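You operate a simulated robot arm through the tools that you are given. There is no shell and no other tool. Be economical: measure what you need, move in short steps, check, and stop when the job is done.

You are at the controls of a simulated robot arm. One attempt, no reset.

Task
Swap the green coupling in the air port for the yellow coupling.
Fine: shut the tap and vent the line to nought first; green one to its holder, vent shut again.

It is judged by the outcome, as a careful person would: the job done as asked, and still so three seconds after it is handed in. It fails if anything else is knocked over, pushed out of place, dropped, spilled or broken.

Robot
A 6-joint arm with a two-finger parallel gripper, fixed in place. Base frame: the origin is at the foot of the arm, x ahead of it, y to its left, z up. Readings come in cm, degrees, newtons and seconds.
With the tool pointing down near the work surface it reaches from about 44 to 86 cm from the base axis. Its first joint turns from -115.0 to 115.0 degrees. Payload 4.2 kg.
The TCP is the grasp point between the finger pads, 2.3 cm short of the fingertips. In the tool frame z runs along the fingers and y along their closing line. The gripper opens to 9.4 cm. The fingers are 3.8 cm wide and 1 cm thick; the gripper's body (5.4 by 9.6 cm) begins 3.9 cm behind the TCP.
Orientation is that of the tool frame in the base frame, as [roll, pitch, yaw] about the fixed x, y, z axes, in that order (R = Rz(yaw) Ry(pitch) Rx(roll)). With the fingers straight down and closing along the base's y, the tool's x points along the base's -x, its y along +y and its z along -z.

Tools
- The arm moves only by the tool step_arm. Its argument "deltas" is a list of rows, each a list of 3 entries, a list of its own where there are three numbers: the turn, a rotation vector about the tool's x, y, z in units of 4 degrees (1.0 is 4 degrees), then the shift along the tool's x, y, z in units of 30 mm (1.0 is 30 mm), then the closure in counts, from 0 (fully open) to 255 (shut). In form: [[[rx, ry, rz], [x, y, z], gripper], ...]. A call has 1 to 10 rows; each row shifts and turns the commanded pose from where the row before left it, along the tool's axes as they then stand. A call with a number of a shift or a turn outside -1 to 1 is refused whole. Each row takes 0.2 s and may step no farther than 5 cm and 8.6 degrees from the row before; otherwise, or with a gripper value out of range, the whole call is refused. Where a pose cannot be reached the arm comes as near as it can. A force on the tool above 40 N (or 10 N above the force at the start of the call, whichever is more), or a blocked arm, ends the call early, and 0.2 s more pass. Each finger travels about 10.8 cm/s and halts on what it meets, pressing with about 37 N; the grip force reading is that of the motor and also rises with nothing between the fingers. The clock runs only during rows and for 0.2 s after the last one: add rows that do not move to give the fingers time. The reply holds the time, the measured pose of the TCP, the force on the tool along the base axes, the opening and the grip force, in the units named above and with some noise.
- Cameras (640 x 400 px; columns grow to the right, rows downward): "scene" is fixed at [40.13, -50.14, 159]; the picture's right is [0.99, -0.15, 0.00], its down [-0.09, -0.61, -0.79] and it looks along [0.12, 0.78, -0.61] (base axes); focal length 359 px, centre (320, 200). "wrist" rides on the gripper at [-3.9, 0, -4.4] in the tool frame; the picture's right is [0.00, -1.00, 0.00], its down [0.97, 0.00, -0.24] and it looks along [0.24, 0.00, 0.97] (tool axes); focal length 218 px, centre (320, 200).
- get_image(camera): a new picture of that camera. The clock stands still meanwhile.
- slide_trunk(by): slides the trunk up (or, below 0, down) by that many cm; the arm rides with it, the base frame stays. It gives what a move gives, with no picture.
- pixel_to_xyz(camera, pixels): for up to 12 pixels [column, row] of the newest picture of that camera ("zoom" is the newest enlarged one), the place [x, y, z] in the base frame of the surface seen there, good to about 0.2 cm, but the place of the scene camera against the robot may be out by one fixed shift of up to 2.5 cm in any direction. The clock stands still meanwhile.
- close_up(camera, box): a new picture of the part [left, top, right, bottom] of that camera's present view, enlarged. The clock stands still meanwhile.
- close_job(): hands the job in; it is judged then, once.

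Keep the steps short. Do not move on a guess: measure, check each grasp and each placing, and mend mistakes. In all there are 80 turns and 38 pictures (those below and enlarged ones count). Leave the gripper open and the arm clear of the work at the hand-in unless told otherwise, and finish with a single line.

The tools are called after "Emit:" by a JSON object that holds its "op" and its "data". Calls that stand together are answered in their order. step_arm: Moves the arm, as the interface text tells. Its arguments: {"type":"object","properties":{"deltas":{"type":"array","items":{"type":"array"}}},"required":["deltas"]} The other tools are called the same way: slide_trunk (by) slides the trunk up or down; get_image (camera) takes a picture; pixel_to_xyz (camera, pixels) gives the place of the surface under pixels of a picture; close_up (camera, box) takes an enlarged picture of a part of a camera's view; close_job () hands the job in.

At the start:

```text
time_s: 0.0
tcp_pos: [33.61, 27.64, 110.11]
tcp_rot: [-180.0, 0.1, 180.0]
ft_force: [0.4, 0.6, 0.0]
finger_gap: 9.38
grasp_force: 0.1
trunk travel left (down, up): [-77.5, 21.5]
```

scene: 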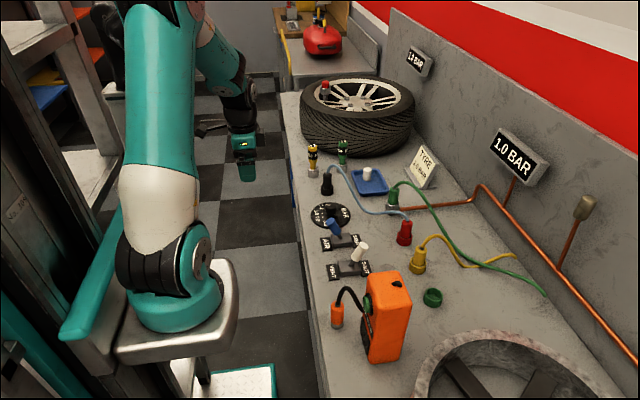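
wrist: 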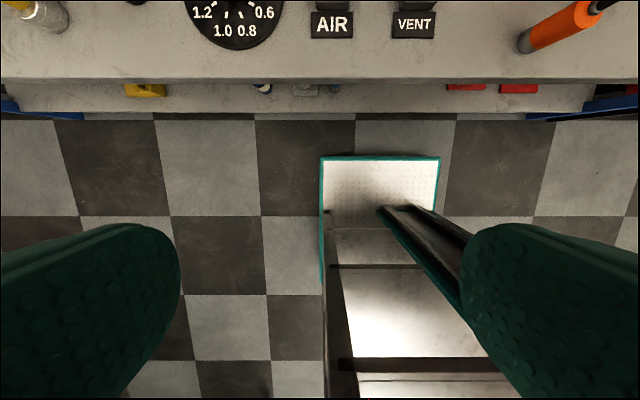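

I see a bench with a gauge dial, AIR and VENT levers, several couplings with hoses, and signs. I'll enlarge the middle of the scene view to tell the parts apart.

Emit:
{"op": "close_up", "data": {"camera": "scene", "box": [290, 120, 450, 220]}}

Emit:
{"op": "close_up", "data": {"camera": "scene", "box": [300, 190, 460, 290]}}

```text
4.00 times, centred on (370, 170) of scene
```

zoom: 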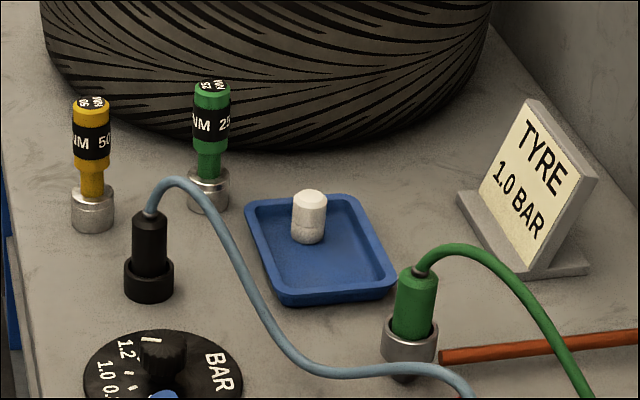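

```text
4.00 times, centred on (380, 240) of scene
```

zoom: 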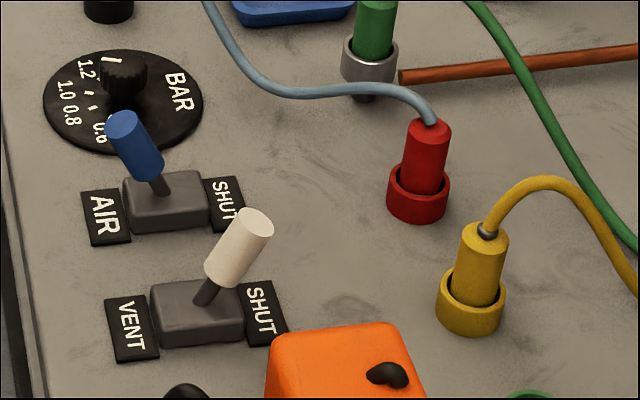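

The green coupling sits in the steel port on the copper pipe, the yellow one is in the yellow cup, and the green cup at (432,298) is empty. The blue AIR lever leans towards AIR and the white VENT lever towards SHUT. Next I'll get rough positions from the scene camera.

Emit:
{"op": "get_image", "data": {"camera": "scene"}}

Emit:
{"op": "pixel_to_xyz", "data": {"camera": "scene", "pixels": [[332, 223], [361, 247], [393, 190], [393, 206], [419, 250], [418, 266], [432, 298], [405, 225], [395, 280], [338, 242], [346, 269], [450, 205]]}}

```text
33 pictures are left
```

scene: 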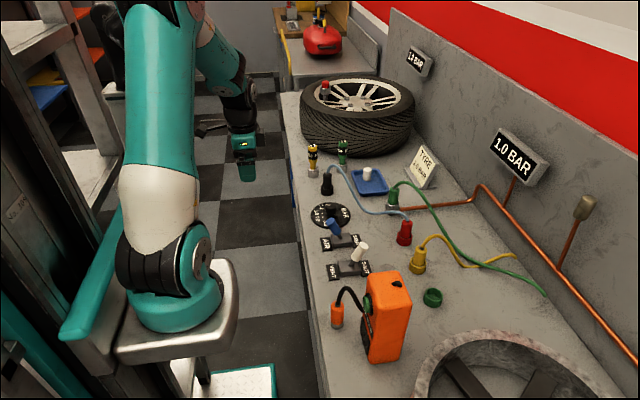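

```text
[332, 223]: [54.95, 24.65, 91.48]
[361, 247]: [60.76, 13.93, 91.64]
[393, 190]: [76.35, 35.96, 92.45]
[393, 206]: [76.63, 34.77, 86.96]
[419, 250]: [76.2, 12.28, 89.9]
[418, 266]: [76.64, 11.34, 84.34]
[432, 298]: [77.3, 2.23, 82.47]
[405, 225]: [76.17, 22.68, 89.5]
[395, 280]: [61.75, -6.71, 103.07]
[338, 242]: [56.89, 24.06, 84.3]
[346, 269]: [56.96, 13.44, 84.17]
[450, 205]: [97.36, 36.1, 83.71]
```

The scene positions may carry a fixed shift, so I'll check them with the wrist camera. I'm staying at z≈110 and moving forward over the levers, to about (56, 20).

Emit:
{"op": "step_arm", "data": {"deltas": [[[0, 0, 0], [-1, -0.35, 0], 0], [[0, 0, 0], [-1, -0.35, 0], 0], [[0, 0, 0], [-1, -0.35, 0], 0], [[0, 0, 0], [-1, -0.35, 0], 0], [[0, 0, 0], [-1, -0.35, 0], 0], [[0, 0, 0], [-1, -0.35, 0], 0], [[0, 0, 0], [-1, -0.35, 0], 0], [[0, 0, 0], [0, 0, 0], 0]]}}

Emit:
{"op": "get_image", "data": {"camera": "wrist"}}

```text
time_s: 1.8
tcp_pos: [54.62, 20.3, 110.13]
tcp_rot: [179.9, 0.0, -180.0]
ft_force: [-0.6, 0.7, -0.5]
finger_gap: 9.4
grasp_force: 0.1
trunk travel left (down, up): [-77.5, 21.5]
```

```text
32 pictures are left
```

wrist: 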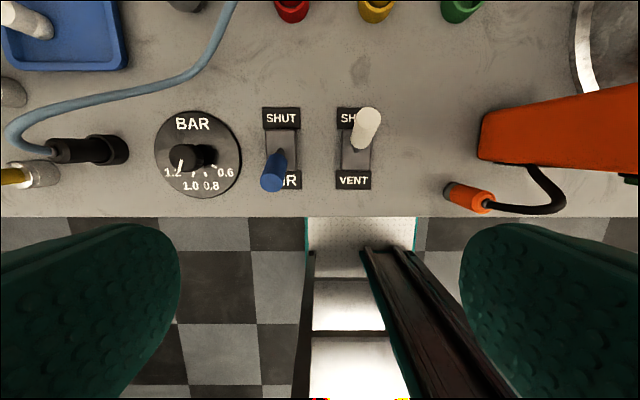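

The view is clear: the blue lever tip is at (271,183) and the white tip at (369,120). I'll measure these and the cups and compare with the scene readings.

Emit:
{"op": "pixel_to_xyz", "data": {"camera": "wrist", "pixels": [[271, 183], [280, 158], [282, 133], [369, 115], [358, 142], [354, 160], [292, 12], [376, 11], [462, 10], [281, 118], [354, 180], [291, 182]]}}

Emit:
{"op": "close_up", "data": {"camera": "wrist", "box": [240, 90, 400, 190]}}

Emit:
{"op": "pixel_to_xyz", "data": {"camera": "scene", "pixels": [[363, 266], [326, 244], [334, 270], [405, 236]]}}

```text
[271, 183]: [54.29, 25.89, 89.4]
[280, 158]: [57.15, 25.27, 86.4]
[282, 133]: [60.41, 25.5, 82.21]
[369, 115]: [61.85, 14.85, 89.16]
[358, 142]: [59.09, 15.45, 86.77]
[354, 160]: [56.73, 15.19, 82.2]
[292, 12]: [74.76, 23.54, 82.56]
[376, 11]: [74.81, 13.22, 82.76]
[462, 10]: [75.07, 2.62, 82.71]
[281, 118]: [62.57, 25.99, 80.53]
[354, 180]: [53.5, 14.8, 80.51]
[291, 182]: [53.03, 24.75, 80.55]
```

```text
4.00 times, centred on (320, 140) of wrist
```

zoom: 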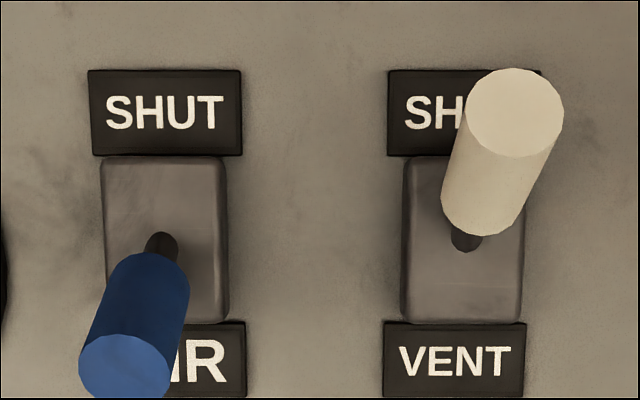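

```text
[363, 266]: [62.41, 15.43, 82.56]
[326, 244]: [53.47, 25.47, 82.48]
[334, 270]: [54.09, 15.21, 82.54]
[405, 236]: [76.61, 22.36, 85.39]
```

The wrist readings agree with the scene ones apart from about +2 cm in z. The AIR lever pivots near x≈57.8, y≈25.4 and its tip is at (54.3, 25.9, 89.4). I'll close the fingers, come down in front of it at x≈49.5 with TCP z≈88.5, and stop short of contact.

Emit:
{"op": "step_arm", "data": {"deltas": [[[0, 0, 0], [0.9, 0.9, 0], 255], [[0, 0, 0], [0.82, 0.87, 0], 255], [[0, 0, 0], [0, 0, 1], 255], [[0, 0, 0], [0, 0, 1], 255], [[0, 0, 0], [0, 0, 1], 255], [[0, 0, 0], [0, 0, 1], 255], [[0, 0, 0], [0, 0, 1], 255], [[0, 0, 0], [0, 0, 1], 255], [[0, 0, 0], [0, 0, 1], 255], [[0, 0, 0], [0, 0, 0.2], 255]]}}

Emit:
{"op": "get_image", "data": {"camera": "wrist"}}

```text
time_s: 4.0
tcp_pos: [49.43, 25.71, 88.33]
tcp_rot: [-179.9, 0.0, -179.9]
ft_force: [-0.1, 0.0, -0.4]
finger_gap: 0.0
grasp_force: 37.5
trunk travel left (down, up): [-77.5, 21.5]
```

```text
30 pictures are left
```

wrist: 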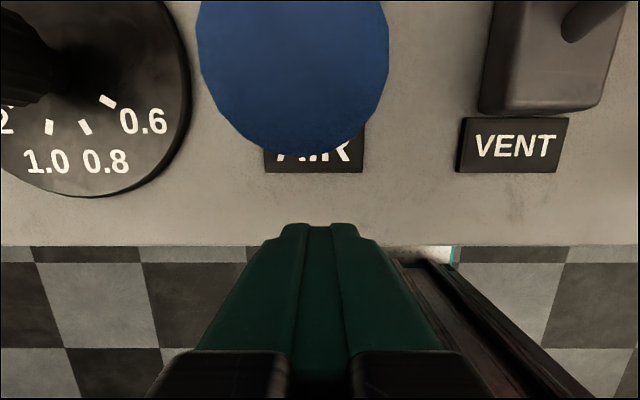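

The closed fingers are lined up just in front of the blue handle. I'll push forward (+x) in small steps to x≈57.

Emit:
{"op": "step_arm", "data": {"deltas": [[[0, 0, 0], [-0.4, 0, 0], 255], [[0, 0, 0], [-0.3, 0, 0], 255], [[0, 0, 0], [-0.3, 0, 0], 255], [[0, 0, 0], [-0.3, 0, 0], 255], [[0, 0, 0], [-0.3, 0, 0], 255], [[0, 0, 0], [-0.3, 0, 0], 255], [[0, 0, 0], [-0.3, 0, 0], 255], [[0, 0, 0], [-0.3, 0, 0], 255]]}}

Emit:
{"op": "close_up", "data": {"camera": "scene", "box": [280, 180, 440, 280]}}

```text
time_s: 5.8
tcp_pos: [56.81, 25.5, 88.58]
tcp_rot: [-179.9, -0.3, -179.6]
ft_force: [-20.9, -2.0, 1.9]
finger_gap: 0.01
grasp_force: 37.0
trunk travel left (down, up): [-77.5, 21.5]
```

```text
4.00 times, centred on (360, 230) of scene
```

zoom: 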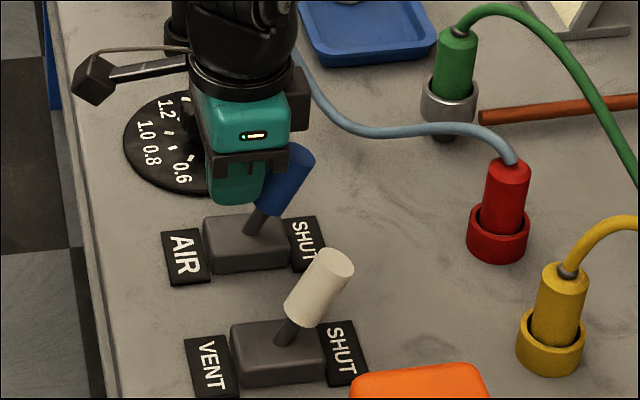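

The tool reads about -21 N against the stop, and the blue lever now leans to SHUT at the same angle as the white one. I'll back off, rise and take a look from above before the VENT lever.

Emit:
{"op": "step_arm", "data": {"deltas": [[[0, 0, 0], [0.5, 0, 0], 255], [[0, 0, 0], [0.5, 0, 0], 255], [[0, 0, 0], [0, 0, -1], 255], [[0, 0, 0], [0, 0, -1], 255], [[0, 0, 0], [0, 0, -1], 255], [[0, 0, 0], [0, -0.9, -1], 255], [[0, 0, 0], [-1, -0.9, 0], 255], [[0, 0, 0], [-1, -0.9, 0], 255], [[0, 0, 0], [-1, -0.8, 0], 255], [[0, 0, 0], [-1, 0, 0], 255]]}}

Emit:
{"op": "get_image", "data": {"camera": "wrist"}}

Emit:
{"op": "get_image", "data": {"camera": "scene"}}

```text
time_s: 8.0
tcp_pos: [66.37, 15.17, 100.51]
tcp_rot: [180.0, 0.0, -179.8]
ft_force: [-0.9, 0.7, -0.2]
finger_gap: 0.0
grasp_force: 37.1
trunk travel left (down, up): [-77.5, 21.5]
```

```text
28 pictures are left
```

wrist: 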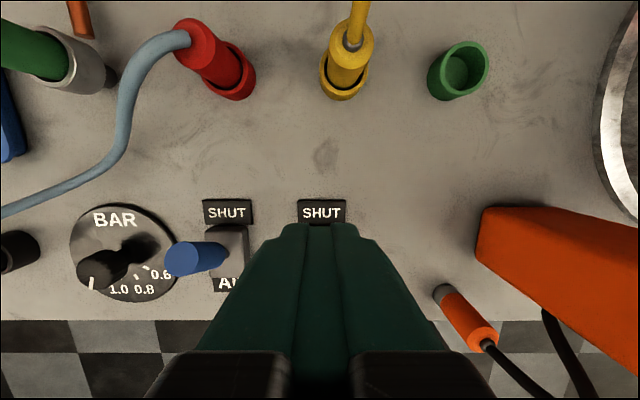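

```text
27 pictures are left
```

scene: 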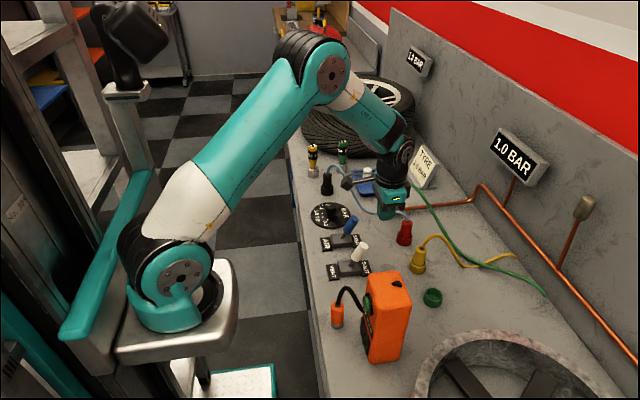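

The AIR lever is at SHUT. From this view I'll measure the yellow coupling, the green cup and the port, then go on to the VENT lever.

Emit:
{"op": "pixel_to_xyz", "data": {"camera": "wrist", "pixels": [[354, 22], [350, 45], [345, 70], [325, 72], [366, 72], [343, 92], [460, 72], [459, 42], [430, 70], [487, 70], [90, 65], [208, 62]]}}

Emit:
{"op": "close_up", "data": {"camera": "wrist", "box": [300, 0, 500, 125]}}

Emit:
{"op": "step_arm", "data": {"deltas": [[[0, 0, 0], [-0.1, 0, 1], 255], [[0, 0, 0], [0, 0, 1], 255], [[0, 0, 0], [0, 0, 1], 255], [[0, 0, 0], [0, 0, 1], 255], [[0, 0, 0], [0, 0, 0], 255]]}}

```text
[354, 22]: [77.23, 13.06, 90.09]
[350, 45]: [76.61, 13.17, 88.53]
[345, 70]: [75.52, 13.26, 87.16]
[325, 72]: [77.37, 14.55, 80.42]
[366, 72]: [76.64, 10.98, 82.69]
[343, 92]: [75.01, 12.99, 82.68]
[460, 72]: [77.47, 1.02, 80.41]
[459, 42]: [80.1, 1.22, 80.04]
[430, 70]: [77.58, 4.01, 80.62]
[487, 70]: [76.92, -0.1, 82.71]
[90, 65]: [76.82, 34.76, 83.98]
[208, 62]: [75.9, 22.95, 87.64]
```

```text
3.20 times, centred on (400, 62) of wrist
```

zoom: 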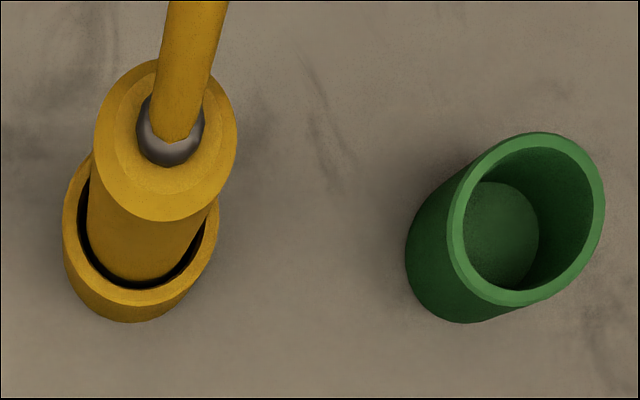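

```text
time_s: 9.2
tcp_pos: [66.54, 15.04, 88.52]
tcp_rot: [179.9, 0.0, -179.9]
ft_force: [0.6, 0.5, -0.4]
finger_gap: 0.01
grasp_force: 37.1
trunk travel left (down, up): [-77.5, 21.5]
```

I'm at the far side of the VENT lever. I'll push it back (-x) to x≈58.8, the mirror of the other stop.

Emit:
{"op": "step_arm", "data": {"deltas": [[[0, 0, 0], [0.4, 0, 0], 255], [[0, 0, 0], [0.3, 0, 0], 255], [[0, 0, 0], [0.3, 0, 0], 255], [[0, 0, 0], [0.3, 0, 0], 255], [[0, 0, 0], [0.3, 0, 0], 255], [[0, 0, 0], [0.3, 0, 0], 255], [[0, 0, 0], [0.3, 0, 0], 255], [[0, 0, 0], [0.3, 0, 0], 255], [[0, 0, 0], [0.1, 0, 0], 255]]}}

Emit:
{"op": "get_image", "data": {"camera": "scene"}}

```text
time_s: 11.2
tcp_pos: [59.09, 15.18, 88.59]
tcp_rot: [179.8, 0.7, 179.8]
ft_force: [37.2, -1.4, 2.8]
finger_gap: 0.01
grasp_force: 37.1
trunk travel left (down, up): [-77.5, 21.5]
```

```text
25 pictures are left
```

scene: 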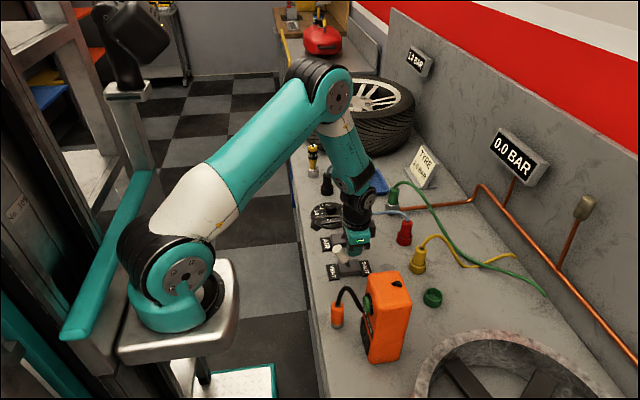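

The display at (515,155) reads 0.0 BAR, so the line is vented. I'll back off, rise, open the fingers and go to look at the green coupling from above.

Emit:
{"op": "step_arm", "data": {"deltas": [[[0, 0, 0], [-0.5, 0, 0], 255], [[0, 0, 0], [-0.8, 0, 0], 255], [[0, 0, 0], [0, 0, -1], 255], [[0, 0, 0], [0, 0, -1], 255], [[0, 0, 0], [0, 0, -1], 255], [[0, 0, 0], [0, 0, -1], 255], [[0, 0, 0], [0, 0, -1], 255], [[0, 0, 0], [0, 0, -1], 255], [[0, 0, 0], [0, 0, -1], 255]]}}

Emit:
{"op": "step_arm", "data": {"deltas": [[[0, 0, 0], [-0.5, 1, 0], 0], [[0, 0, 0], [-0.5, 1, 0], 0], [[0, 0, 0], [-0.3, 1, 0], 0], [[0, 0, 0], [-0.3, 1, 0], 0], [[0, 0, 0], [0, 1, 0], 0], [[0, 0, 0], [0, 1, 0], 0], [[0, 0, 0], [0, 0, 0], 0]]}}

Emit:
{"op": "get_image", "data": {"camera": "wrist"}}

Emit:
{"op": "close_up", "data": {"camera": "scene", "box": [360, 150, 520, 250]}}

```text
time_s: 13.2
tcp_pos: [62.68, 15.16, 109.54]
tcp_rot: [180.0, 0.0, -179.9]
ft_force: [0.6, -0.6, -0.4]
finger_gap: 0.01
grasp_force: 37.2
trunk travel left (down, up): [-77.5, 21.5]
```

```text
time_s: 14.8
tcp_pos: [67.34, 33.19, 109.57]
tcp_rot: [180.0, -0.1, -180.0]
ft_force: [0.2, -0.8, -0.1]
finger_gap: 9.38
grasp_force: 0.0
trunk travel left (down, up): [-77.5, 21.5]
```

```text
24 pictures are left
```

wrist: 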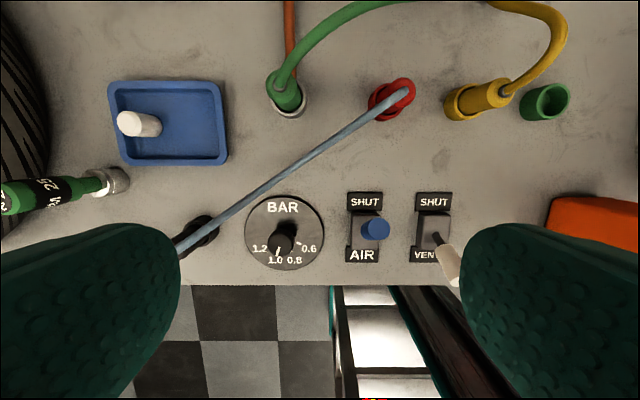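

```text
4.00 times, centred on (440, 200) of scene
```

zoom: 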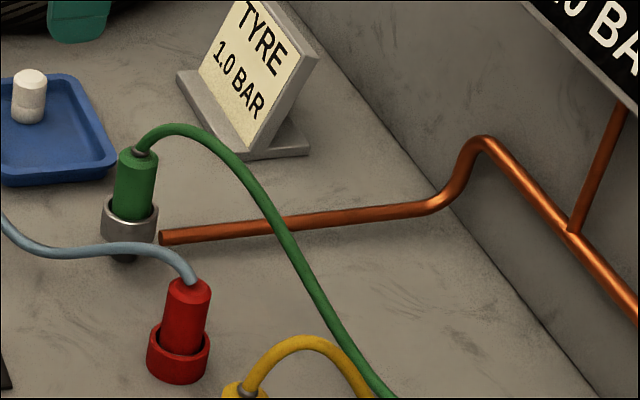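

The green coupling is at (285,92) with its hose arching up and away (+x, towards -y). I'll measure the coupling, port, hose arc, yellow coupling and green cup.

Emit:
{"op": "pixel_to_xyz", "data": {"camera": "wrist", "pixels": [[278, 78], [286, 95], [290, 106], [294, 112], [305, 103], [290, 62], [318, 27], [360, 5], [487, 95], [505, 88], [560, 30], [460, 102]]}}

Emit:
{"op": "close_up", "data": {"camera": "wrist", "box": [230, 20, 390, 120]}}

```text
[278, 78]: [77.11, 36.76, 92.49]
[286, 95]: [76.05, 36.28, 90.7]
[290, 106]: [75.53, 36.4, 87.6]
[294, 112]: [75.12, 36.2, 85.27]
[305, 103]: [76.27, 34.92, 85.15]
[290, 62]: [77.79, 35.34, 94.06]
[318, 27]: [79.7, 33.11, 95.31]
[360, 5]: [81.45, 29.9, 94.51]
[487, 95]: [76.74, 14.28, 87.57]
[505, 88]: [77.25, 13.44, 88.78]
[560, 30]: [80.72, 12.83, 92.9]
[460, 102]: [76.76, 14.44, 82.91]
```

```text
4.00 times, centred on (310, 70) of wrist
```

zoom: 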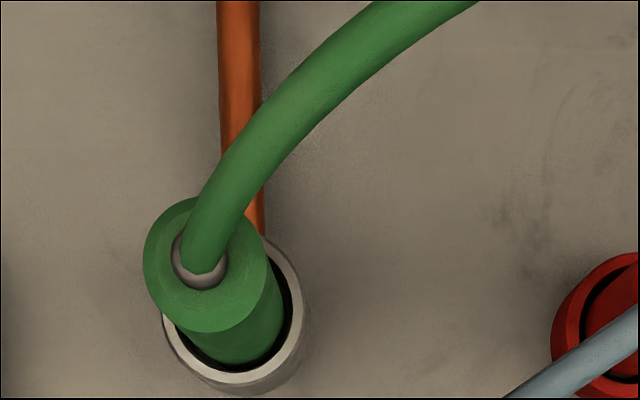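

From the ellipses, the green coupling axis is near (76.9, 36.9), 3 cm wide, with its top at z≈91. Its hose arches over at z≈94–95 towards +x/-y, where a vertical gripper body would press on it. So I'll tilt the tool about 44° to come in from the -x side. First I'll check obstacles: the orange box, blue hose and black plug.

Emit:
{"op": "pixel_to_xyz", "data": {"camera": "wrist", "pixels": [[556, 200], [550, 240], [630, 205], [200, 228], [225, 208], [290, 165], [350, 122], [284, 228], [284, 243], [545, 100], [409, 92], [535, 112]]}}

Emit:
{"op": "pixel_to_xyz", "data": {"camera": "scene", "pixels": [[368, 275], [403, 277], [412, 305], [380, 308], [390, 290], [330, 168], [340, 300]]}}

Emit:
{"op": "close_up", "data": {"camera": "scene", "box": [310, 90, 470, 190]}}

```text
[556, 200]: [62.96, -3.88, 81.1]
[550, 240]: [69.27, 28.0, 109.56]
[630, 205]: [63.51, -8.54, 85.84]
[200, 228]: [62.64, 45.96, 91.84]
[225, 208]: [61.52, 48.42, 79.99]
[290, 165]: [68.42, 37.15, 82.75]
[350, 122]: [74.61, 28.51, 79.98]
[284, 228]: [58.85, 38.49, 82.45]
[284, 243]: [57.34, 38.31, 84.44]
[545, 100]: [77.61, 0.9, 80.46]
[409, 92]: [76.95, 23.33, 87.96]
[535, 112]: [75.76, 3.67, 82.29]
```

```text
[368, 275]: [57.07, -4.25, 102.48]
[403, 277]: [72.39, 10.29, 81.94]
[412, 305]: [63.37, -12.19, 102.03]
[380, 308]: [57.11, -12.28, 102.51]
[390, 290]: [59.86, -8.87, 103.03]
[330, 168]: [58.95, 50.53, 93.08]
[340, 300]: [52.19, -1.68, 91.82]
```

```text
4.00 times, centred on (390, 140) of scene
```

zoom: 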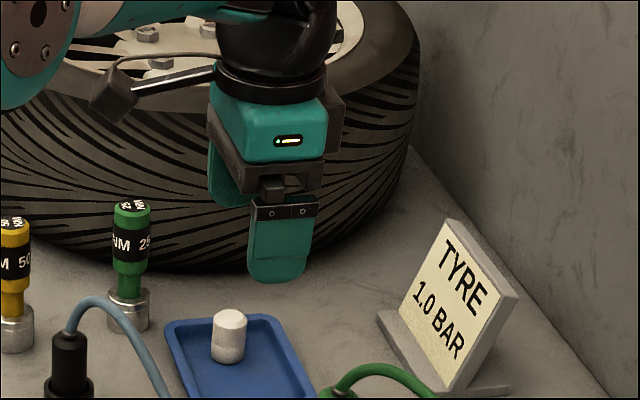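

A dark cube on a stalk sticks out of the gripper on the -x side. I need its exact place before tilting, as well as the blue hose points.

Emit:
{"op": "pixel_to_xyz", "data": {"camera": "zoom", "pixels": [[115, 95], [105, 110], [130, 100], [200, 75], [265, 135], [280, 230], [285, 278], [335, 100], [120, 300], [140, 330], [100, 300], [160, 380]]}}

```text
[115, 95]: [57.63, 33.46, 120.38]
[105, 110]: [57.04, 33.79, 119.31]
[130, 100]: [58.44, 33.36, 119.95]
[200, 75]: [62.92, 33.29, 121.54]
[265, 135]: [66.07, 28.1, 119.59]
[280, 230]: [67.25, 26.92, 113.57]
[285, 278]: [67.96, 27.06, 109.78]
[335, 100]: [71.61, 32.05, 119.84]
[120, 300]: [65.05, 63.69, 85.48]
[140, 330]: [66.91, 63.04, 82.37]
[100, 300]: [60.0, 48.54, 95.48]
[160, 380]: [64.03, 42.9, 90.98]
```

The cube sits at about tool [+10, 0, -8.5]. With a 40° tilt at the grasp it would be near (64, 37, 89), clear of the blue hose and knob. I'll tilt in place by 40° about tool y.

Emit:
{"op": "step_arm", "data": {"deltas": [[[0, -1, 0], [0, 0, 0], 0], [[0, -1, 0], [0, 0, 0], 0], [[0, -1, 0], [0, 0, 0], 0], [[0, -1, 0], [0, 0, 0], 0], [[0, -1, 0], [0, 0, 0], 0], [[0, -1, 0], [0, 0, 0], 0], [[0, -1, 0], [0, 0, 0], 0], [[0, -1, 0], [0, 0, 0], 0], [[0, -1, 0], [0, 0, 0], 0], [[0, -1, 0], [0, 0, 0], 0]]}}

```text
time_s: 17.0
tcp_pos: [67.28, 33.06, 109.57]
tcp_rot: [179.9, 40.1, -179.9]
ft_force: [-0.1, 0.0, -0.7]
finger_gap: 9.41
grasp_force: 0.1
trunk travel left (down, up): [-77.5, 21.5]
```

Tilt is correct: the fingers point forward and down. Now I'll move to a pre-grasp point about 8 cm back along the fingers, with the gripper open, and look.

Emit:
{"op": "step_arm", "data": {"deltas": [[[0, 0, 0], [0.4, 0.26, 0.94], 0], [[0, 0, 0], [0.4, 0.26, 0.94], 0], [[0, 0, 0], [0.4, 0.26, 0.94], 0], [[0, 0, 0], [0.4, 0.26, 0.94], 0], [[0, 0, 0], [0.4, 0.26, 0.94], 0], [[0, 0, 0], [0, 0, 0], 0]]}}

Emit:
{"op": "get_image", "data": {"camera": "wrist"}}

Emit:
{"op": "close_up", "data": {"camera": "scene", "box": [310, 120, 470, 220]}}

```text
time_s: 18.4
tcp_pos: [71.66, 37.07, 94.76]
tcp_rot: [-179.9, 40.0, -179.9]
ft_force: [0.2, -0.4, -0.5]
finger_gap: 9.4
grasp_force: 0.1
trunk travel left (down, up): [-77.5, 21.5]
```

```text
20 pictures are left
```

wrist: 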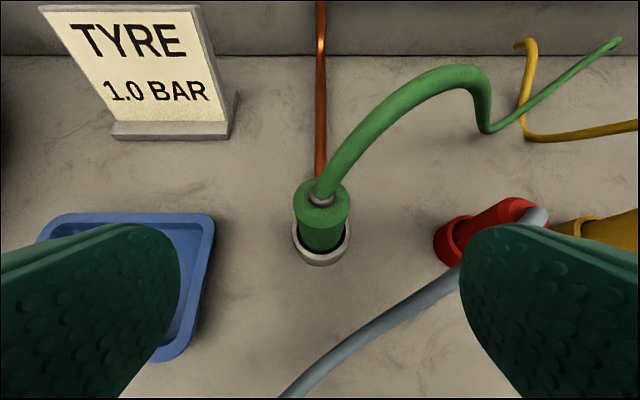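

```text
4.00 times, centred on (390, 170) of scene
```

zoom: 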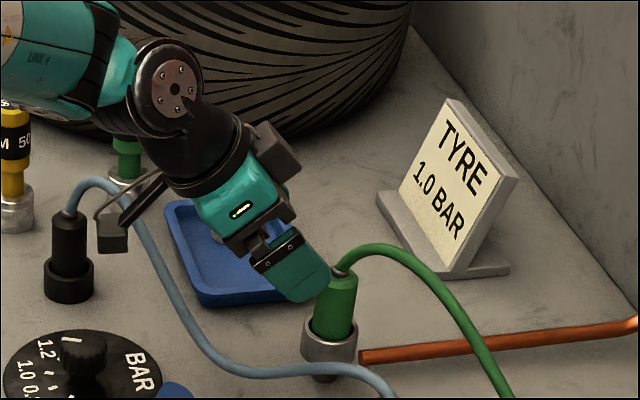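

The coupling sits centred between the open fingers. I'll confirm its position from this closer view before closing in.

Emit:
{"op": "pixel_to_xyz", "data": {"camera": "wrist", "pixels": [[322, 185], [320, 215], [320, 224], [300, 205], [345, 205], [322, 238], [320, 258], [296, 235], [348, 235], [320, 200]]}}

```text
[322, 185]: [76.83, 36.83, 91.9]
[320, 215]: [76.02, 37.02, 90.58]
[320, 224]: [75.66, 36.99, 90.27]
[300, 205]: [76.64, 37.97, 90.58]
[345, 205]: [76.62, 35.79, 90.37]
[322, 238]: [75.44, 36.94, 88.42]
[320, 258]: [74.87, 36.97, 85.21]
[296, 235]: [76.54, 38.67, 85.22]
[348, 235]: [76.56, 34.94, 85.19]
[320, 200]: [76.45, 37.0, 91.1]
```

The axis is confirmed at (76.8, 36.9) with the top at z≈90.5. I'll narrow the gap to about 5.3 cm and go straight along the fingers by 7.9 cm, without closing yet.

Emit:
{"op": "step_arm", "data": {"deltas": [[[0, 0, 0], [0, -0.04, 0.6], 110], [[0, 0, 0], [0, 0, 0.6], 110], [[0, 0, 0], [0, 0, 0.6], 110], [[0, 0, 0], [0, 0, 0.5], 110], [[0, 0, 0], [0, 0, 0.34], 110], [[0, 0, 0], [0, 0, 0], 110]]}}

Emit:
{"op": "close_up", "data": {"camera": "scene", "box": [310, 130, 470, 230]}}

```text
time_s: 19.8
tcp_pos: [76.7, 36.71, 88.7]
tcp_rot: [179.9, 40.0, 179.9]
ft_force: [-1.2, 0.4, 0.1]
finger_gap: 5.35
grasp_force: 0.0
trunk travel left (down, up): [-77.5, 21.5]
```

```text
4.00 times, centred on (390, 180) of scene
```

zoom: 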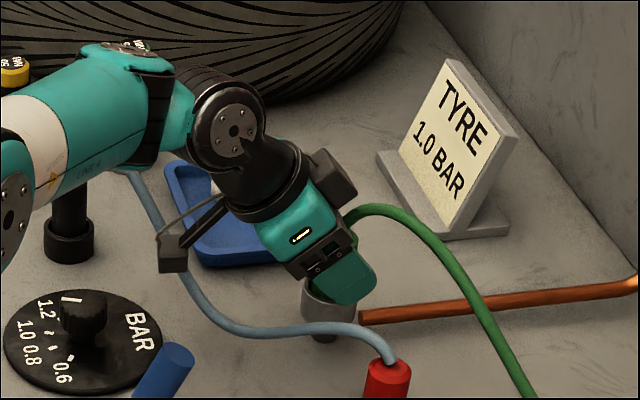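

No contact, and the fingers straddle the coupling. The y reading is 36.7, so I'll shift +0.2 and close.

Emit:
{"op": "step_arm", "data": {"deltas": [[[0, 0, 0], [0, 0.06, 0], 110], [[0, 0, 0], [0, 0, 0], 255], [[0, 0, 0], [0, 0, 0], 255], [[0, 0, 0], [0, 0, 0], 255]]}}

```text
time_s: 20.8
tcp_pos: [76.74, 36.8, 88.79]
tcp_rot: [-180.0, 40.0, -180.0]
ft_force: [-0.5, -0.8, 1.7]
finger_gap: 2.98
grasp_force: 36.8
out of reach, approached as far as the arm can: row 1
trunk travel left (down, up): [-77.5, 21.5]
```

The gap holds at 2.98 cm with 37 N: green is gripped. The reach is marginal here, so I'll lift straight up by about 2 cm in small steps and watch the force.

Emit:
{"op": "step_arm", "data": {"deltas": [[[0, 0, 0], [-0.107, 0, -0.128], 255], [[0, 0, 0], [-0.107, 0, -0.128], 255], [[0, 0, 0], [-0.107, 0, -0.128], 255], [[0, 0, 0], [-0.107, 0, -0.128], 255]]}}

Emit:
{"op": "close_up", "data": {"camera": "scene", "box": [310, 130, 470, 230]}}

```text
time_s: 21.8
tcp_pos: [76.57, 36.89, 90.87]
tcp_rot: [-179.9, 40.0, 179.9]
ft_force: [-0.3, -0.7, -0.8]
finger_gap: 2.98
grasp_force: 37.1
trunk travel left (down, up): [-77.5, 21.5]
```

```text
4.00 times, centred on (390, 180) of scene
```

zoom: 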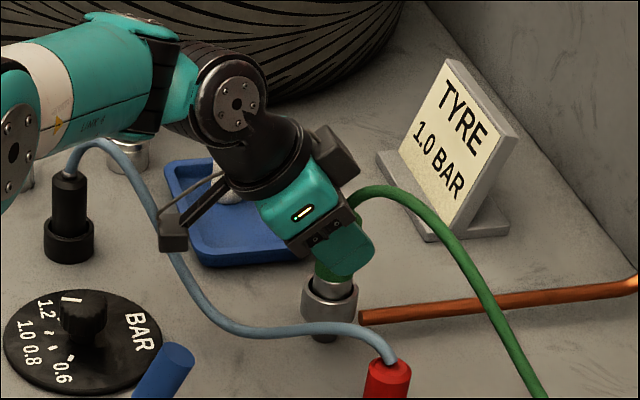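

It comes up freely. I'll lift 6 cm more.

Emit:
{"op": "step_arm", "data": {"deltas": [[[0, 0, 0], [-0.26, 0, -0.31], 255], [[0, 0, 0], [-0.26, 0, -0.31], 255], [[0, 0, 0], [-0.26, 0, -0.31], 255], [[0, 0, 0], [-0.26, 0, -0.31], 255], [[0, 0, 0], [-0.26, 0, -0.31], 255]]}}

Emit:
{"op": "get_image", "data": {"camera": "scene"}}

```text
time_s: 23.0
tcp_pos: [76.65, 36.72, 96.86]
tcp_rot: [-179.8, 39.8, -179.9]
ft_force: [-0.2, -0.1, -0.8]
finger_gap: 2.99
grasp_force: 36.6
trunk travel left (down, up): [-77.5, 21.5]
```

```text
16 pictures are left
```

scene: 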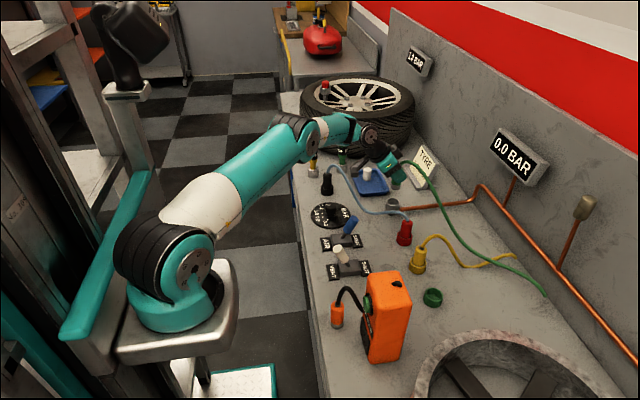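

The green coupling is clear of the port. I'll lift to z≈104 and travel towards -y over the red and yellow couplings.

Emit:
{"op": "step_arm", "data": {"deltas": [[[0, 0, 0], [-0.52, 0, -0.62], 255], [[0, 0, 0], [-0.52, 0, -0.62], 255], [[0, 0, 0], [-0.52, 0, -0.62], 255], [[0, 0, 0], [0, -1, 0], 255], [[0, 0, 0], [0, -1, 0], 255], [[0, 0, 0], [0, -1, 0], 255], [[0, 0, 0], [0, -1, 0], 255], [[0, 0, 0], [0, -1, 0], 255], [[0, 0, 0], [0, -1, 0], 255]]}}

Emit:
{"op": "step_arm", "data": {"deltas": [[[0, 0, 0], [0, -1, 0], 255], [[0, 0, 0], [0, -1, 0], 255], [[0, 0, 0], [0, -1, 0], 255], [[0, 0, 0], [0, -1, 0], 255], [[0, 0, 0], [0, -1, 0], 255], [[0, 0, 0], [0, -0.5, 0], 255], [[0, 0, 0], [0, 0, 0], 255]]}}

Emit:
{"op": "get_image", "data": {"camera": "wrist"}}

Emit:
{"op": "get_image", "data": {"camera": "scene"}}

```text
time_s: 25.0
tcp_pos: [76.69, 18.78, 104.12]
tcp_rot: [179.9, 40.0, -179.9]
ft_force: [0.3, -0.8, -1.4]
finger_gap: 2.95
grasp_force: 37.5
trunk travel left (down, up): [-77.5, 21.5]
```

```text
time_s: 26.6
tcp_pos: [76.54, 2.46, 104.06]
tcp_rot: [180.0, 40.0, -180.0]
ft_force: [-0.3, 0.7, -1.0]
finger_gap: 2.97
grasp_force: 37.2
trunk travel left (down, up): [-77.5, 21.5]
```

```text
15 pictures are left
```

wrist: 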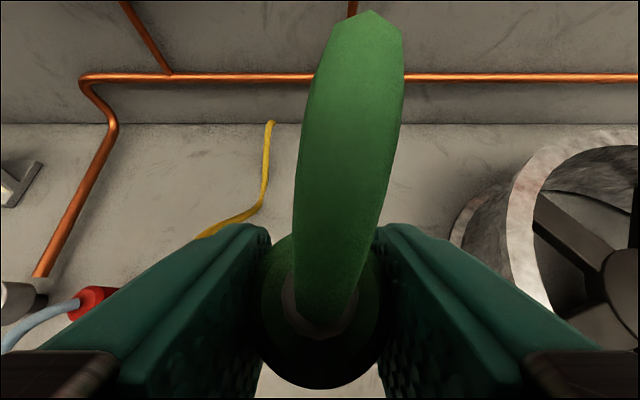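

```text
14 pictures are left
```

scene: 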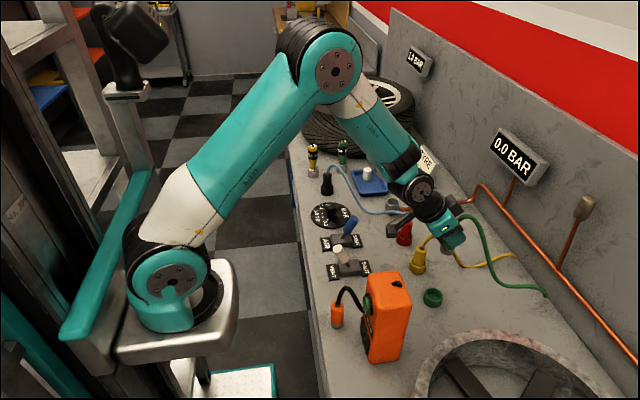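

Green is firmly held above the cup area. Before lowering, I'll refine the cup centre against the empty port with one enlarged scene view, so the camera shift cancels out.

Emit:
{"op": "close_up", "data": {"camera": "scene", "box": [370, 185, 530, 310]}}

```text
3.20 times, centred on (450, 248) of scene
```

zoom: 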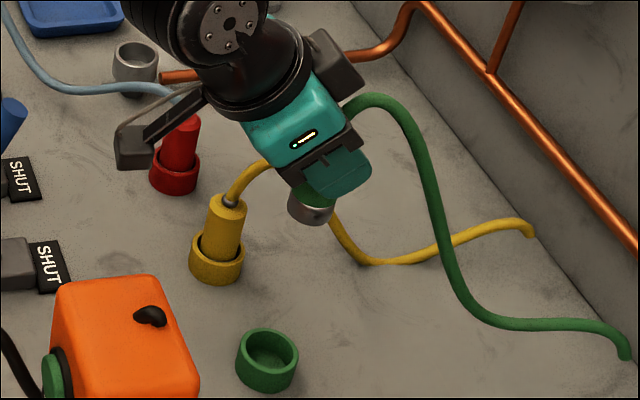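

Emit:
{"op": "pixel_to_xyz", "data": {"camera": "zoom", "pixels": [[116, 56], [156, 57], [136, 44], [134, 70], [239, 352], [296, 352], [269, 331], [265, 374], [191, 257], [241, 258], [214, 272], [310, 212]]}}

```text
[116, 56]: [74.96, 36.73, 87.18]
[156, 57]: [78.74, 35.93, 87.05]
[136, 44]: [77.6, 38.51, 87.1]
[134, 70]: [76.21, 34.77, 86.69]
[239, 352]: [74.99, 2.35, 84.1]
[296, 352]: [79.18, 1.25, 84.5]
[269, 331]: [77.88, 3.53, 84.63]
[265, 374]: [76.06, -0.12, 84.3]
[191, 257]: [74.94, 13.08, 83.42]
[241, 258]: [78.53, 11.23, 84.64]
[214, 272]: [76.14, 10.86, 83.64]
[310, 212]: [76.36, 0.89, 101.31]
```

Comparing with the port, the green cup centre is about (77.0, 2.1) with its rim at z≈82.6. I'll centre the TCP at (76.9, 2.0) and lower to z≈89.6, just above the rim.

Emit:
{"op": "step_arm", "data": {"deltas": [[[0, 0, 0], [-0.07, -0.14, 0.06], 255], [[0, 0, 0], [0.62, 0, 0.738], 255], [[0, 0, 0], [0.62, 0, 0.738], 255], [[0, 0, 0], [0.62, 0, 0.738], 255], [[0, 0, 0], [0.62, 0, 0.738], 255], [[0, 0, 0], [0.62, 0, 0.738], 255], [[0, 0, 0], [0, 0, 0], 255]]}}

Emit:
{"op": "close_up", "data": {"camera": "scene", "box": [370, 220, 530, 320]}}

```text
time_s: 28.2
tcp_pos: [77.01, 1.75, 89.57]
tcp_rot: [180.0, 40.0, -179.9]
ft_force: [-0.4, 0.7, -0.3]
finger_gap: 2.99
grasp_force: 37.1
trunk travel left (down, up): [-77.5, 21.5]
```

```text
4.00 times, centred on (450, 270) of scene
```

zoom: 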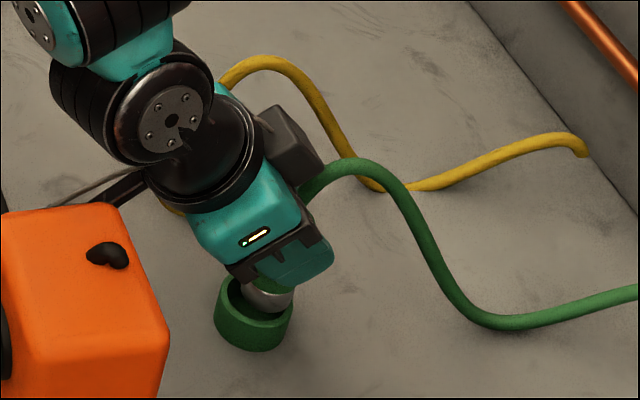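

It's close. I'll measure the collar and the cup rim in this same view to check centring.

Emit:
{"op": "pixel_to_xyz", "data": {"camera": "zoom", "pixels": [[245, 293], [291, 297], [268, 309], [268, 300], [218, 305], [290, 312], [250, 330], [255, 322], [230, 285], [265, 285]]}}

```text
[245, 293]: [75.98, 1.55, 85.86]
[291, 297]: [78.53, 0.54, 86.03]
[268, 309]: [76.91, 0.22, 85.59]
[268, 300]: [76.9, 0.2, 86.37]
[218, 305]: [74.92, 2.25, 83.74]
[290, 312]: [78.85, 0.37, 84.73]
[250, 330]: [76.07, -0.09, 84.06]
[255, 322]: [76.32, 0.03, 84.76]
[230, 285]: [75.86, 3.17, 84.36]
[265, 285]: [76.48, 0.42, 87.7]
```

The collar centre is about 0.1 cm off the cup centre, so I'll nudge by (-0.08, +0.12) and lower slowly by about 3 cm, watching the force.

Emit:
{"op": "step_arm", "data": {"deltas": [[[0, 0, 0], [0.02, 0.04, -0.017], 255], [[0, 0, 0], [0.0857, 0, 0.102], 255], [[0, 0, 0], [0.0857, 0, 0.102], 255], [[0, 0, 0], [0.0857, 0, 0.102], 255], [[0, 0, 0], [0.0857, 0, 0.102], 255], [[0, 0, 0], [0.0857, 0, 0.102], 255], [[0, 0, 0], [0.0857, 0, 0.102], 255], [[0, 0, 0], [0.0857, 0, 0.102], 255]]}}

```text
time_s: 30.0
tcp_pos: [76.75, 2.01, 87.03]
tcp_rot: [179.8, 40.2, 180.0]
ft_force: [-4.3, 4.4, 30.8]
finger_gap: 3.02
grasp_force: 36.8
trunk travel left (down, up): [-77.5, 21.5]
```

Upward force is 31 N at z≈87.0: it is either on the floor of the cup or on the rim. I'll look.

Emit:
{"op": "close_up", "data": {"camera": "scene", "box": [390, 250, 490, 312]}}

Emit:
{"op": "pixel_to_xyz", "data": {"camera": "zoom", "pixels": [[200, 290], [230, 300], [270, 310], [310, 295], [260, 270], [300, 265]]}}

```text
6.40 times, centred on (440, 281) of scene
```

zoom: 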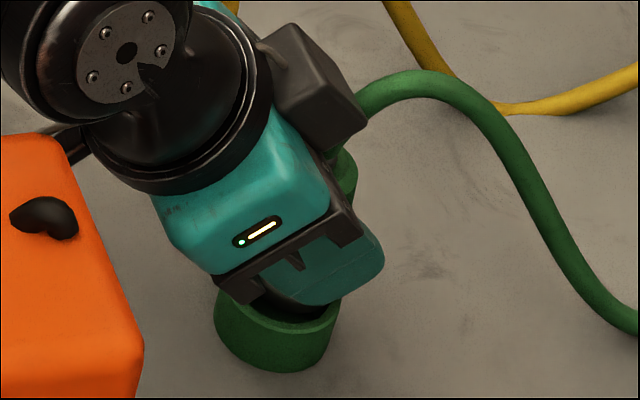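

```text
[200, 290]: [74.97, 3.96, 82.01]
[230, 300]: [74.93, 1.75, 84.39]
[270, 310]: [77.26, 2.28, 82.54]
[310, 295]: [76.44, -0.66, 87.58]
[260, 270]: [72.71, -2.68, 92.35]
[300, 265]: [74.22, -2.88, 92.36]
```

The collar is no longer visible above the cup rim, so it is on the floor of the cup. I'll ease the pressure, open to 5.3 cm, and back out along the fingers.

Emit:
{"op": "step_arm", "data": {"deltas": [[[0, 0, 0], [-0.05, 0, -0.06], 255], [[0, 0, 0], [0, 0, 0], 110], [[0, 0, 0], [0, 0, 0], 110], [[0, 0, 0], [0, 0, -0.3], 110], [[0, 0, 0], [0, 0, -0.7], 110], [[0, 0, 0], [0, 0, -1], 110], [[0, 0, 0], [0, 0, -1], 110], [[0, 0, 0], [0, 0, 0], 110]]}}

Emit:
{"op": "get_image", "data": {"camera": "wrist"}}

```text
time_s: 31.8
tcp_pos: [70.86, 2.01, 94.1]
tcp_rot: [-180.0, 40.0, 180.0]
ft_force: [0.8, -0.1, 0.1]
finger_gap: 5.38
grasp_force: 0.1
trunk travel left (down, up): [-77.5, 21.5]
```

```text
10 pictures are left
```

wrist: 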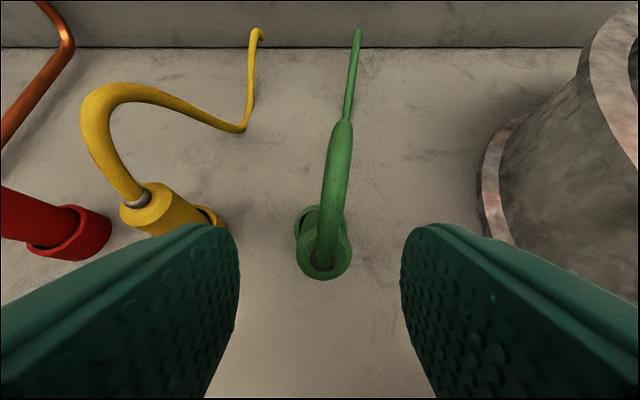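

The green coupling's top now appears nearer than the cup, so it may be leaning. I'll measure it in this picture.

Emit:
{"op": "pixel_to_xyz", "data": {"camera": "wrist", "pixels": [[322, 274], [302, 255], [350, 255], [308, 240], [346, 240], [318, 208], [298, 222], [306, 222], [330, 225], [344, 215], [322, 266], [335, 160]]}}

Emit:
{"op": "close_up", "data": {"camera": "scene", "box": [390, 230, 490, 312]}}

```text
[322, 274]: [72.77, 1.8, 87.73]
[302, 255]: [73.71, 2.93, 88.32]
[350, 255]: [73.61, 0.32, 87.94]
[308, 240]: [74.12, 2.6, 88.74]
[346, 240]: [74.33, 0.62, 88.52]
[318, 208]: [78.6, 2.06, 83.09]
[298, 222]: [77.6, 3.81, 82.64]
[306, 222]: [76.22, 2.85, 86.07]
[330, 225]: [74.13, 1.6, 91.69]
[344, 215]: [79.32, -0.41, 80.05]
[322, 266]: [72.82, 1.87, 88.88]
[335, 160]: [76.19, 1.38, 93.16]
```

```text
4.88 times, centred on (440, 271) of scene
```

zoom: 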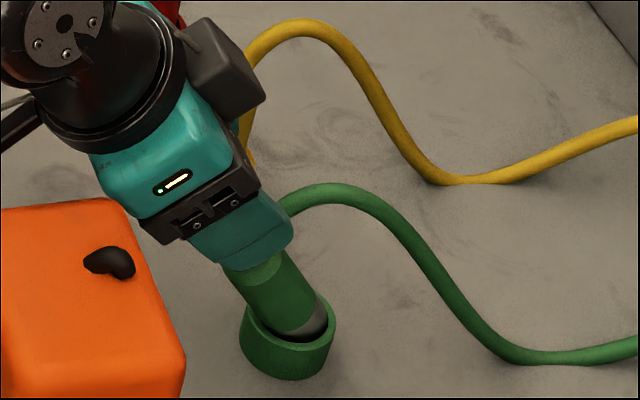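

The coupling leans about 32° towards -x, with its top near (73.6, 1.7, 88.2). It had only caught the +x edge of the rim, since its top stopped ~1 cm higher than yellow's does in its own cup. I'll regrip it with a steeper tool tilt (56°) so I can lift it and turn it upright. First I'll rotate and line up behind it.

Emit:
{"op": "step_arm", "data": {"deltas": [[[0, -1, 0], [0, 0, 0], 110], [[0, -1, 0], [0, 0, 0], 110], [[0, -1, 0], [0, 0, 0], 110], [[0, -1, 0], [0, 0, 0], 110], [[0, 0, 0], [0.64, -0.087, 0], 110], [[0, 0, 0], [0.64, 0, 0], 110], [[0, 0, 0], [0, 0, 0], 110]]}}

Emit:
{"op": "get_image", "data": {"camera": "wrist"}}

Emit:
{"op": "pixel_to_xyz", "data": {"camera": "wrist", "pixels": [[320, 190], [320, 170], [320, 210], [310, 150], [330, 150], [300, 150], [340, 150], [320, 130], [320, 110], [300, 180], [340, 180], [320, 225]]}}

```text
time_s: 33.4
tcp_pos: [68.91, 1.73, 90.89]
tcp_rot: [-179.9, 56.0, -179.9]
ft_force: [0.5, -0.3, 0.2]
finger_gap: 5.38
grasp_force: 0.1
trunk travel left (down, up): [-77.5, 21.5]
```

```text
8 pictures are left
```

wrist: 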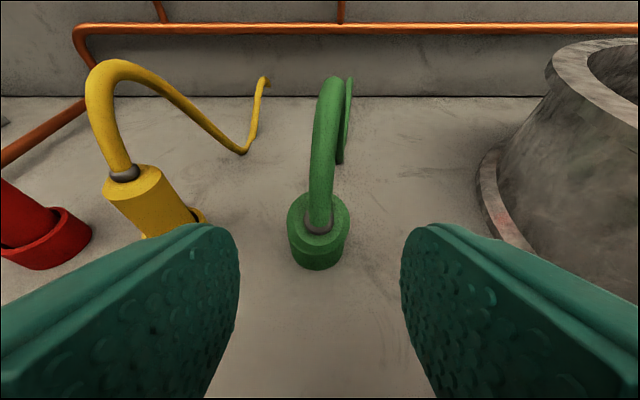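

```text
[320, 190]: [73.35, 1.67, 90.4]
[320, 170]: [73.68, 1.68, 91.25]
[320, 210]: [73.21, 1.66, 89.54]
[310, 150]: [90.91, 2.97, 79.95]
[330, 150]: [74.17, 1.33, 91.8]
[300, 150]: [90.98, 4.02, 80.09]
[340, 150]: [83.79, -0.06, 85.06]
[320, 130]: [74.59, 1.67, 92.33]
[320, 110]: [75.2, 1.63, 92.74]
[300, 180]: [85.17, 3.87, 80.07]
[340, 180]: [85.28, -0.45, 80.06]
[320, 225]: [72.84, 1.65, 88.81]
```

It's centred (col ~320) between the fingers. I'll advance 6.5 cm along the fingers and close on it.

Emit:
{"op": "step_arm", "data": {"deltas": [[[0, 0, 0], [0, 0, 0.54], 110], [[0, 0, 0], [0, 0, 0.54], 110], [[0, 0, 0], [0, 0, 0.54], 110], [[0, 0, 0], [0, 0, 0.54], 110], [[0, 0, 0], [0, 0, 0], 110], [[0, 0, 0], [0, 0, 0], 255], [[0, 0, 0], [0, 0, 0], 255], [[0, 0, 0], [0, 0, 0], 255]]}}

```text
time_s: 35.2
tcp_pos: [74.32, 1.87, 87.33]
tcp_rot: [179.7, 56.1, 179.9]
ft_force: [-3.2, 19.7, 0.5]
finger_gap: 3.01
grasp_force: 36.7
trunk travel left (down, up): [-77.5, 21.5]
```

It's gripped (gap 3.0 cm), with a side force of ~20 N from the lean. I'll draw it out along its own axis by 4 cm, then rise 4 cm.

Emit:
{"op": "step_arm", "data": {"deltas": [[[0, 0, 0], [-0.109, 0, -0.244], 255], [[0, 0, 0], [-0.109, 0, -0.244], 255], [[0, 0, 0], [-0.109, 0, -0.244], 255], [[0, 0, 0], [-0.109, 0, -0.244], 255], [[0, 0, 0], [-0.109, 0, -0.244], 255], [[0, 0, 0], [-0.55, 0, -0.373], 255], [[0, 0, 0], [-0.55, 0, -0.373], 255], [[0, 0, 0], [0, 0, 0], 255]]}}

```text
time_s: 37.0
tcp_pos: [72.02, 1.72, 94.64]
tcp_rot: [-180.0, 55.9, 180.0]
ft_force: [0.4, 0.0, -0.4]
finger_gap: 3.0
grasp_force: 37.0
trunk travel left (down, up): [-77.5, 21.5]
```

It's free with zero force. Now I'll turn it upright: +32° about tool y over 8 rows, then move over the cup.

Emit:
{"op": "step_arm", "data": {"deltas": [[[0, 1, 0], [0, 0, 0], 255], [[0, 1, 0], [0, 0, 0], 255], [[0, 1, 0], [0, 0, 0], 255], [[0, 1, 0], [0, 0, 0], 255], [[0, 1, 0], [0, 0, 0], 255], [[0, 1, 0], [0, 0, 0], 255], [[0, 1, 0], [0, 0, 0], 255], [[0, 1, 0], [0, 0, 0], 255]]}}

Emit:
{"op": "step_arm", "data": {"deltas": [[[0, 0, 0], [-0.47, 0.06, 0.8], 255], [[0, 0, 0], [-0.46, 0.07, 0.8], 255], [[0, 0, 0], [0, 0, 0], 255], [[0, 0, 0], [0, 0, 0], 255]]}}

Emit:
{"op": "close_up", "data": {"camera": "scene", "box": [390, 230, 490, 312]}}

```text
time_s: 38.8
tcp_pos: [72.18, 1.89, 94.5]
tcp_rot: [179.9, 23.9, -179.8]
ft_force: [-0.5, 0.6, -1.2]
finger_gap: 2.96
grasp_force: 37.0
trunk travel left (down, up): [-77.5, 21.5]
```

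```text
time_s: 39.8
tcp_pos: [76.68, 2.14, 91.19]
tcp_rot: [-180.0, 24.0, -179.9]
ft_force: [0.7, 0.0, -0.9]
finger_gap: 2.95
grasp_force: 37.1
trunk travel left (down, up): [-77.5, 21.5]
```

```text
4.88 times, centred on (440, 271) of scene
```

zoom: 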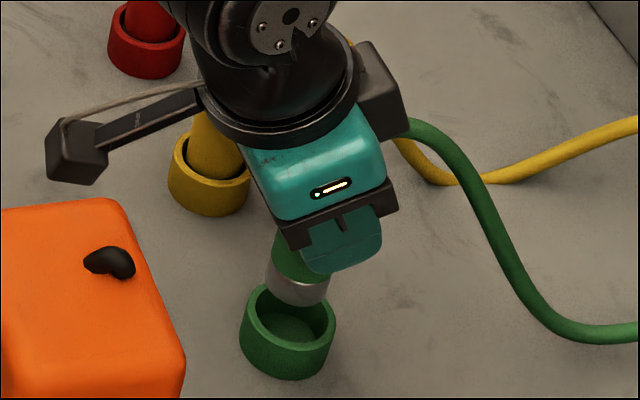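

Now it looks about upright over the cup, whose inside I can see clearly. I'll measure the collar edges and the cup rim in this view.

Emit:
{"op": "pixel_to_xyz", "data": {"camera": "zoom", "pixels": [[268, 284], [328, 292], [300, 304], [298, 288], [270, 270], [330, 282], [243, 322], [333, 322], [292, 348], [275, 286], [301, 282], [300, 298]]}}

```text
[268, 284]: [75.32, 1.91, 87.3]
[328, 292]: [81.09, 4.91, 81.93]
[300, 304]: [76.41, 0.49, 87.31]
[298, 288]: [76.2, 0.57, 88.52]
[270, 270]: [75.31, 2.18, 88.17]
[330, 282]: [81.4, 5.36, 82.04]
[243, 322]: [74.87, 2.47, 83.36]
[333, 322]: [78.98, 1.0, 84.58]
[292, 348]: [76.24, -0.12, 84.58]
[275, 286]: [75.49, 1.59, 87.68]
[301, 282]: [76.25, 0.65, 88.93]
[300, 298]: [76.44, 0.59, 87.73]
```

The collar is upright, and within the measuring error (≈0.2 cm) it's over the cup, perhaps 0.15 cm short in +x. I'll nudge +0.15 and lower to z≈87.9. Rim contact would show near 88.4, and the cup floor near 86.6.

Emit:
{"op": "step_arm", "data": {"deltas": [[[0, 0, 0], [-0.046, 0, 0.02], 255], [[0, 0, 0], [0.087, 0, 0.195], 255], [[0, 0, 0], [0.087, 0, 0.195], 255], [[0, 0, 0], [0.087, 0, 0.195], 255], [[0, 0, 0], [0.087, 0, 0.195], 255], [[0, 0, 0], [0.087, 0, 0.195], 255]]}}

```text
time_s: 41.2
tcp_pos: [76.84, 2.12, 88.03]
tcp_rot: [179.9, 24.0, 180.0]
ft_force: [0.6, 0.7, -0.6]
finger_gap: 2.93
grasp_force: 36.5
trunk travel left (down, up): [-77.5, 21.5]
```

No contact yet at 88.0, so the collar has probably passed the rim. I'll lower gently in 0.3 cm rows.

Emit:
{"op": "step_arm", "data": {"deltas": [[[0, 0, 0], [0.041, 0, 0.091], 255], [[0, 0, 0], [0.041, 0, 0.091], 255], [[0, 0, 0], [0, 0, 0], 255]]}}

```text
time_s: 42.0
tcp_pos: [76.76, 2.21, 87.36]
tcp_rot: [180.0, 24.1, -180.0]
ft_force: [0.9, -0.2, 0.0]
finger_gap: 2.9
grasp_force: 37.0
trunk travel left (down, up): [-77.5, 21.5]
```

Emit:
{"op": "step_arm", "data": {"deltas": [[[0, 0, 0], [0.041, 0, 0.091], 255], [[0, 0, 0], [0.041, 0, 0.091], 255], [[0, 0, 0], [0.041, 0, 0.091], 255], [[0, 0, 0], [0, 0, 0], 255]]}}

```text
time_s: 43.0
tcp_pos: [76.89, 2.14, 86.9]
tcp_rot: [180.0, 24.4, 180.0]
ft_force: [-4.0, -3.4, 29.6]
finger_gap: 2.94
grasp_force: 37.5
trunk travel left (down, up): [-77.5, 21.5]
```

Contact at z≈86.9. The top is now at ≈88.1, which matches yellow's seated height and is 0.7 cm lower than before. I'll check the picture before releasing.

Emit:
{"op": "close_up", "data": {"camera": "scene", "box": [390, 230, 490, 312]}}

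```text
4.88 times, centred on (440, 271) of scene
```

zoom: 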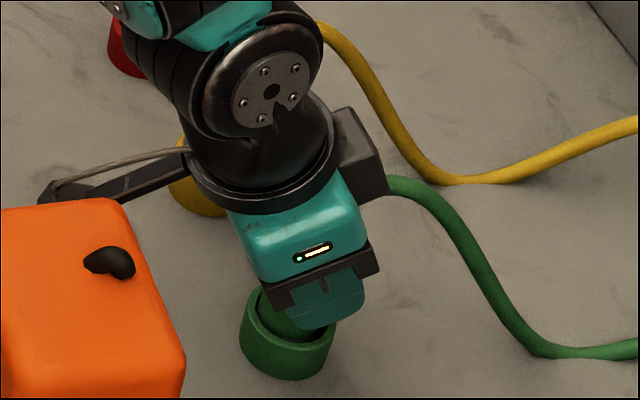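

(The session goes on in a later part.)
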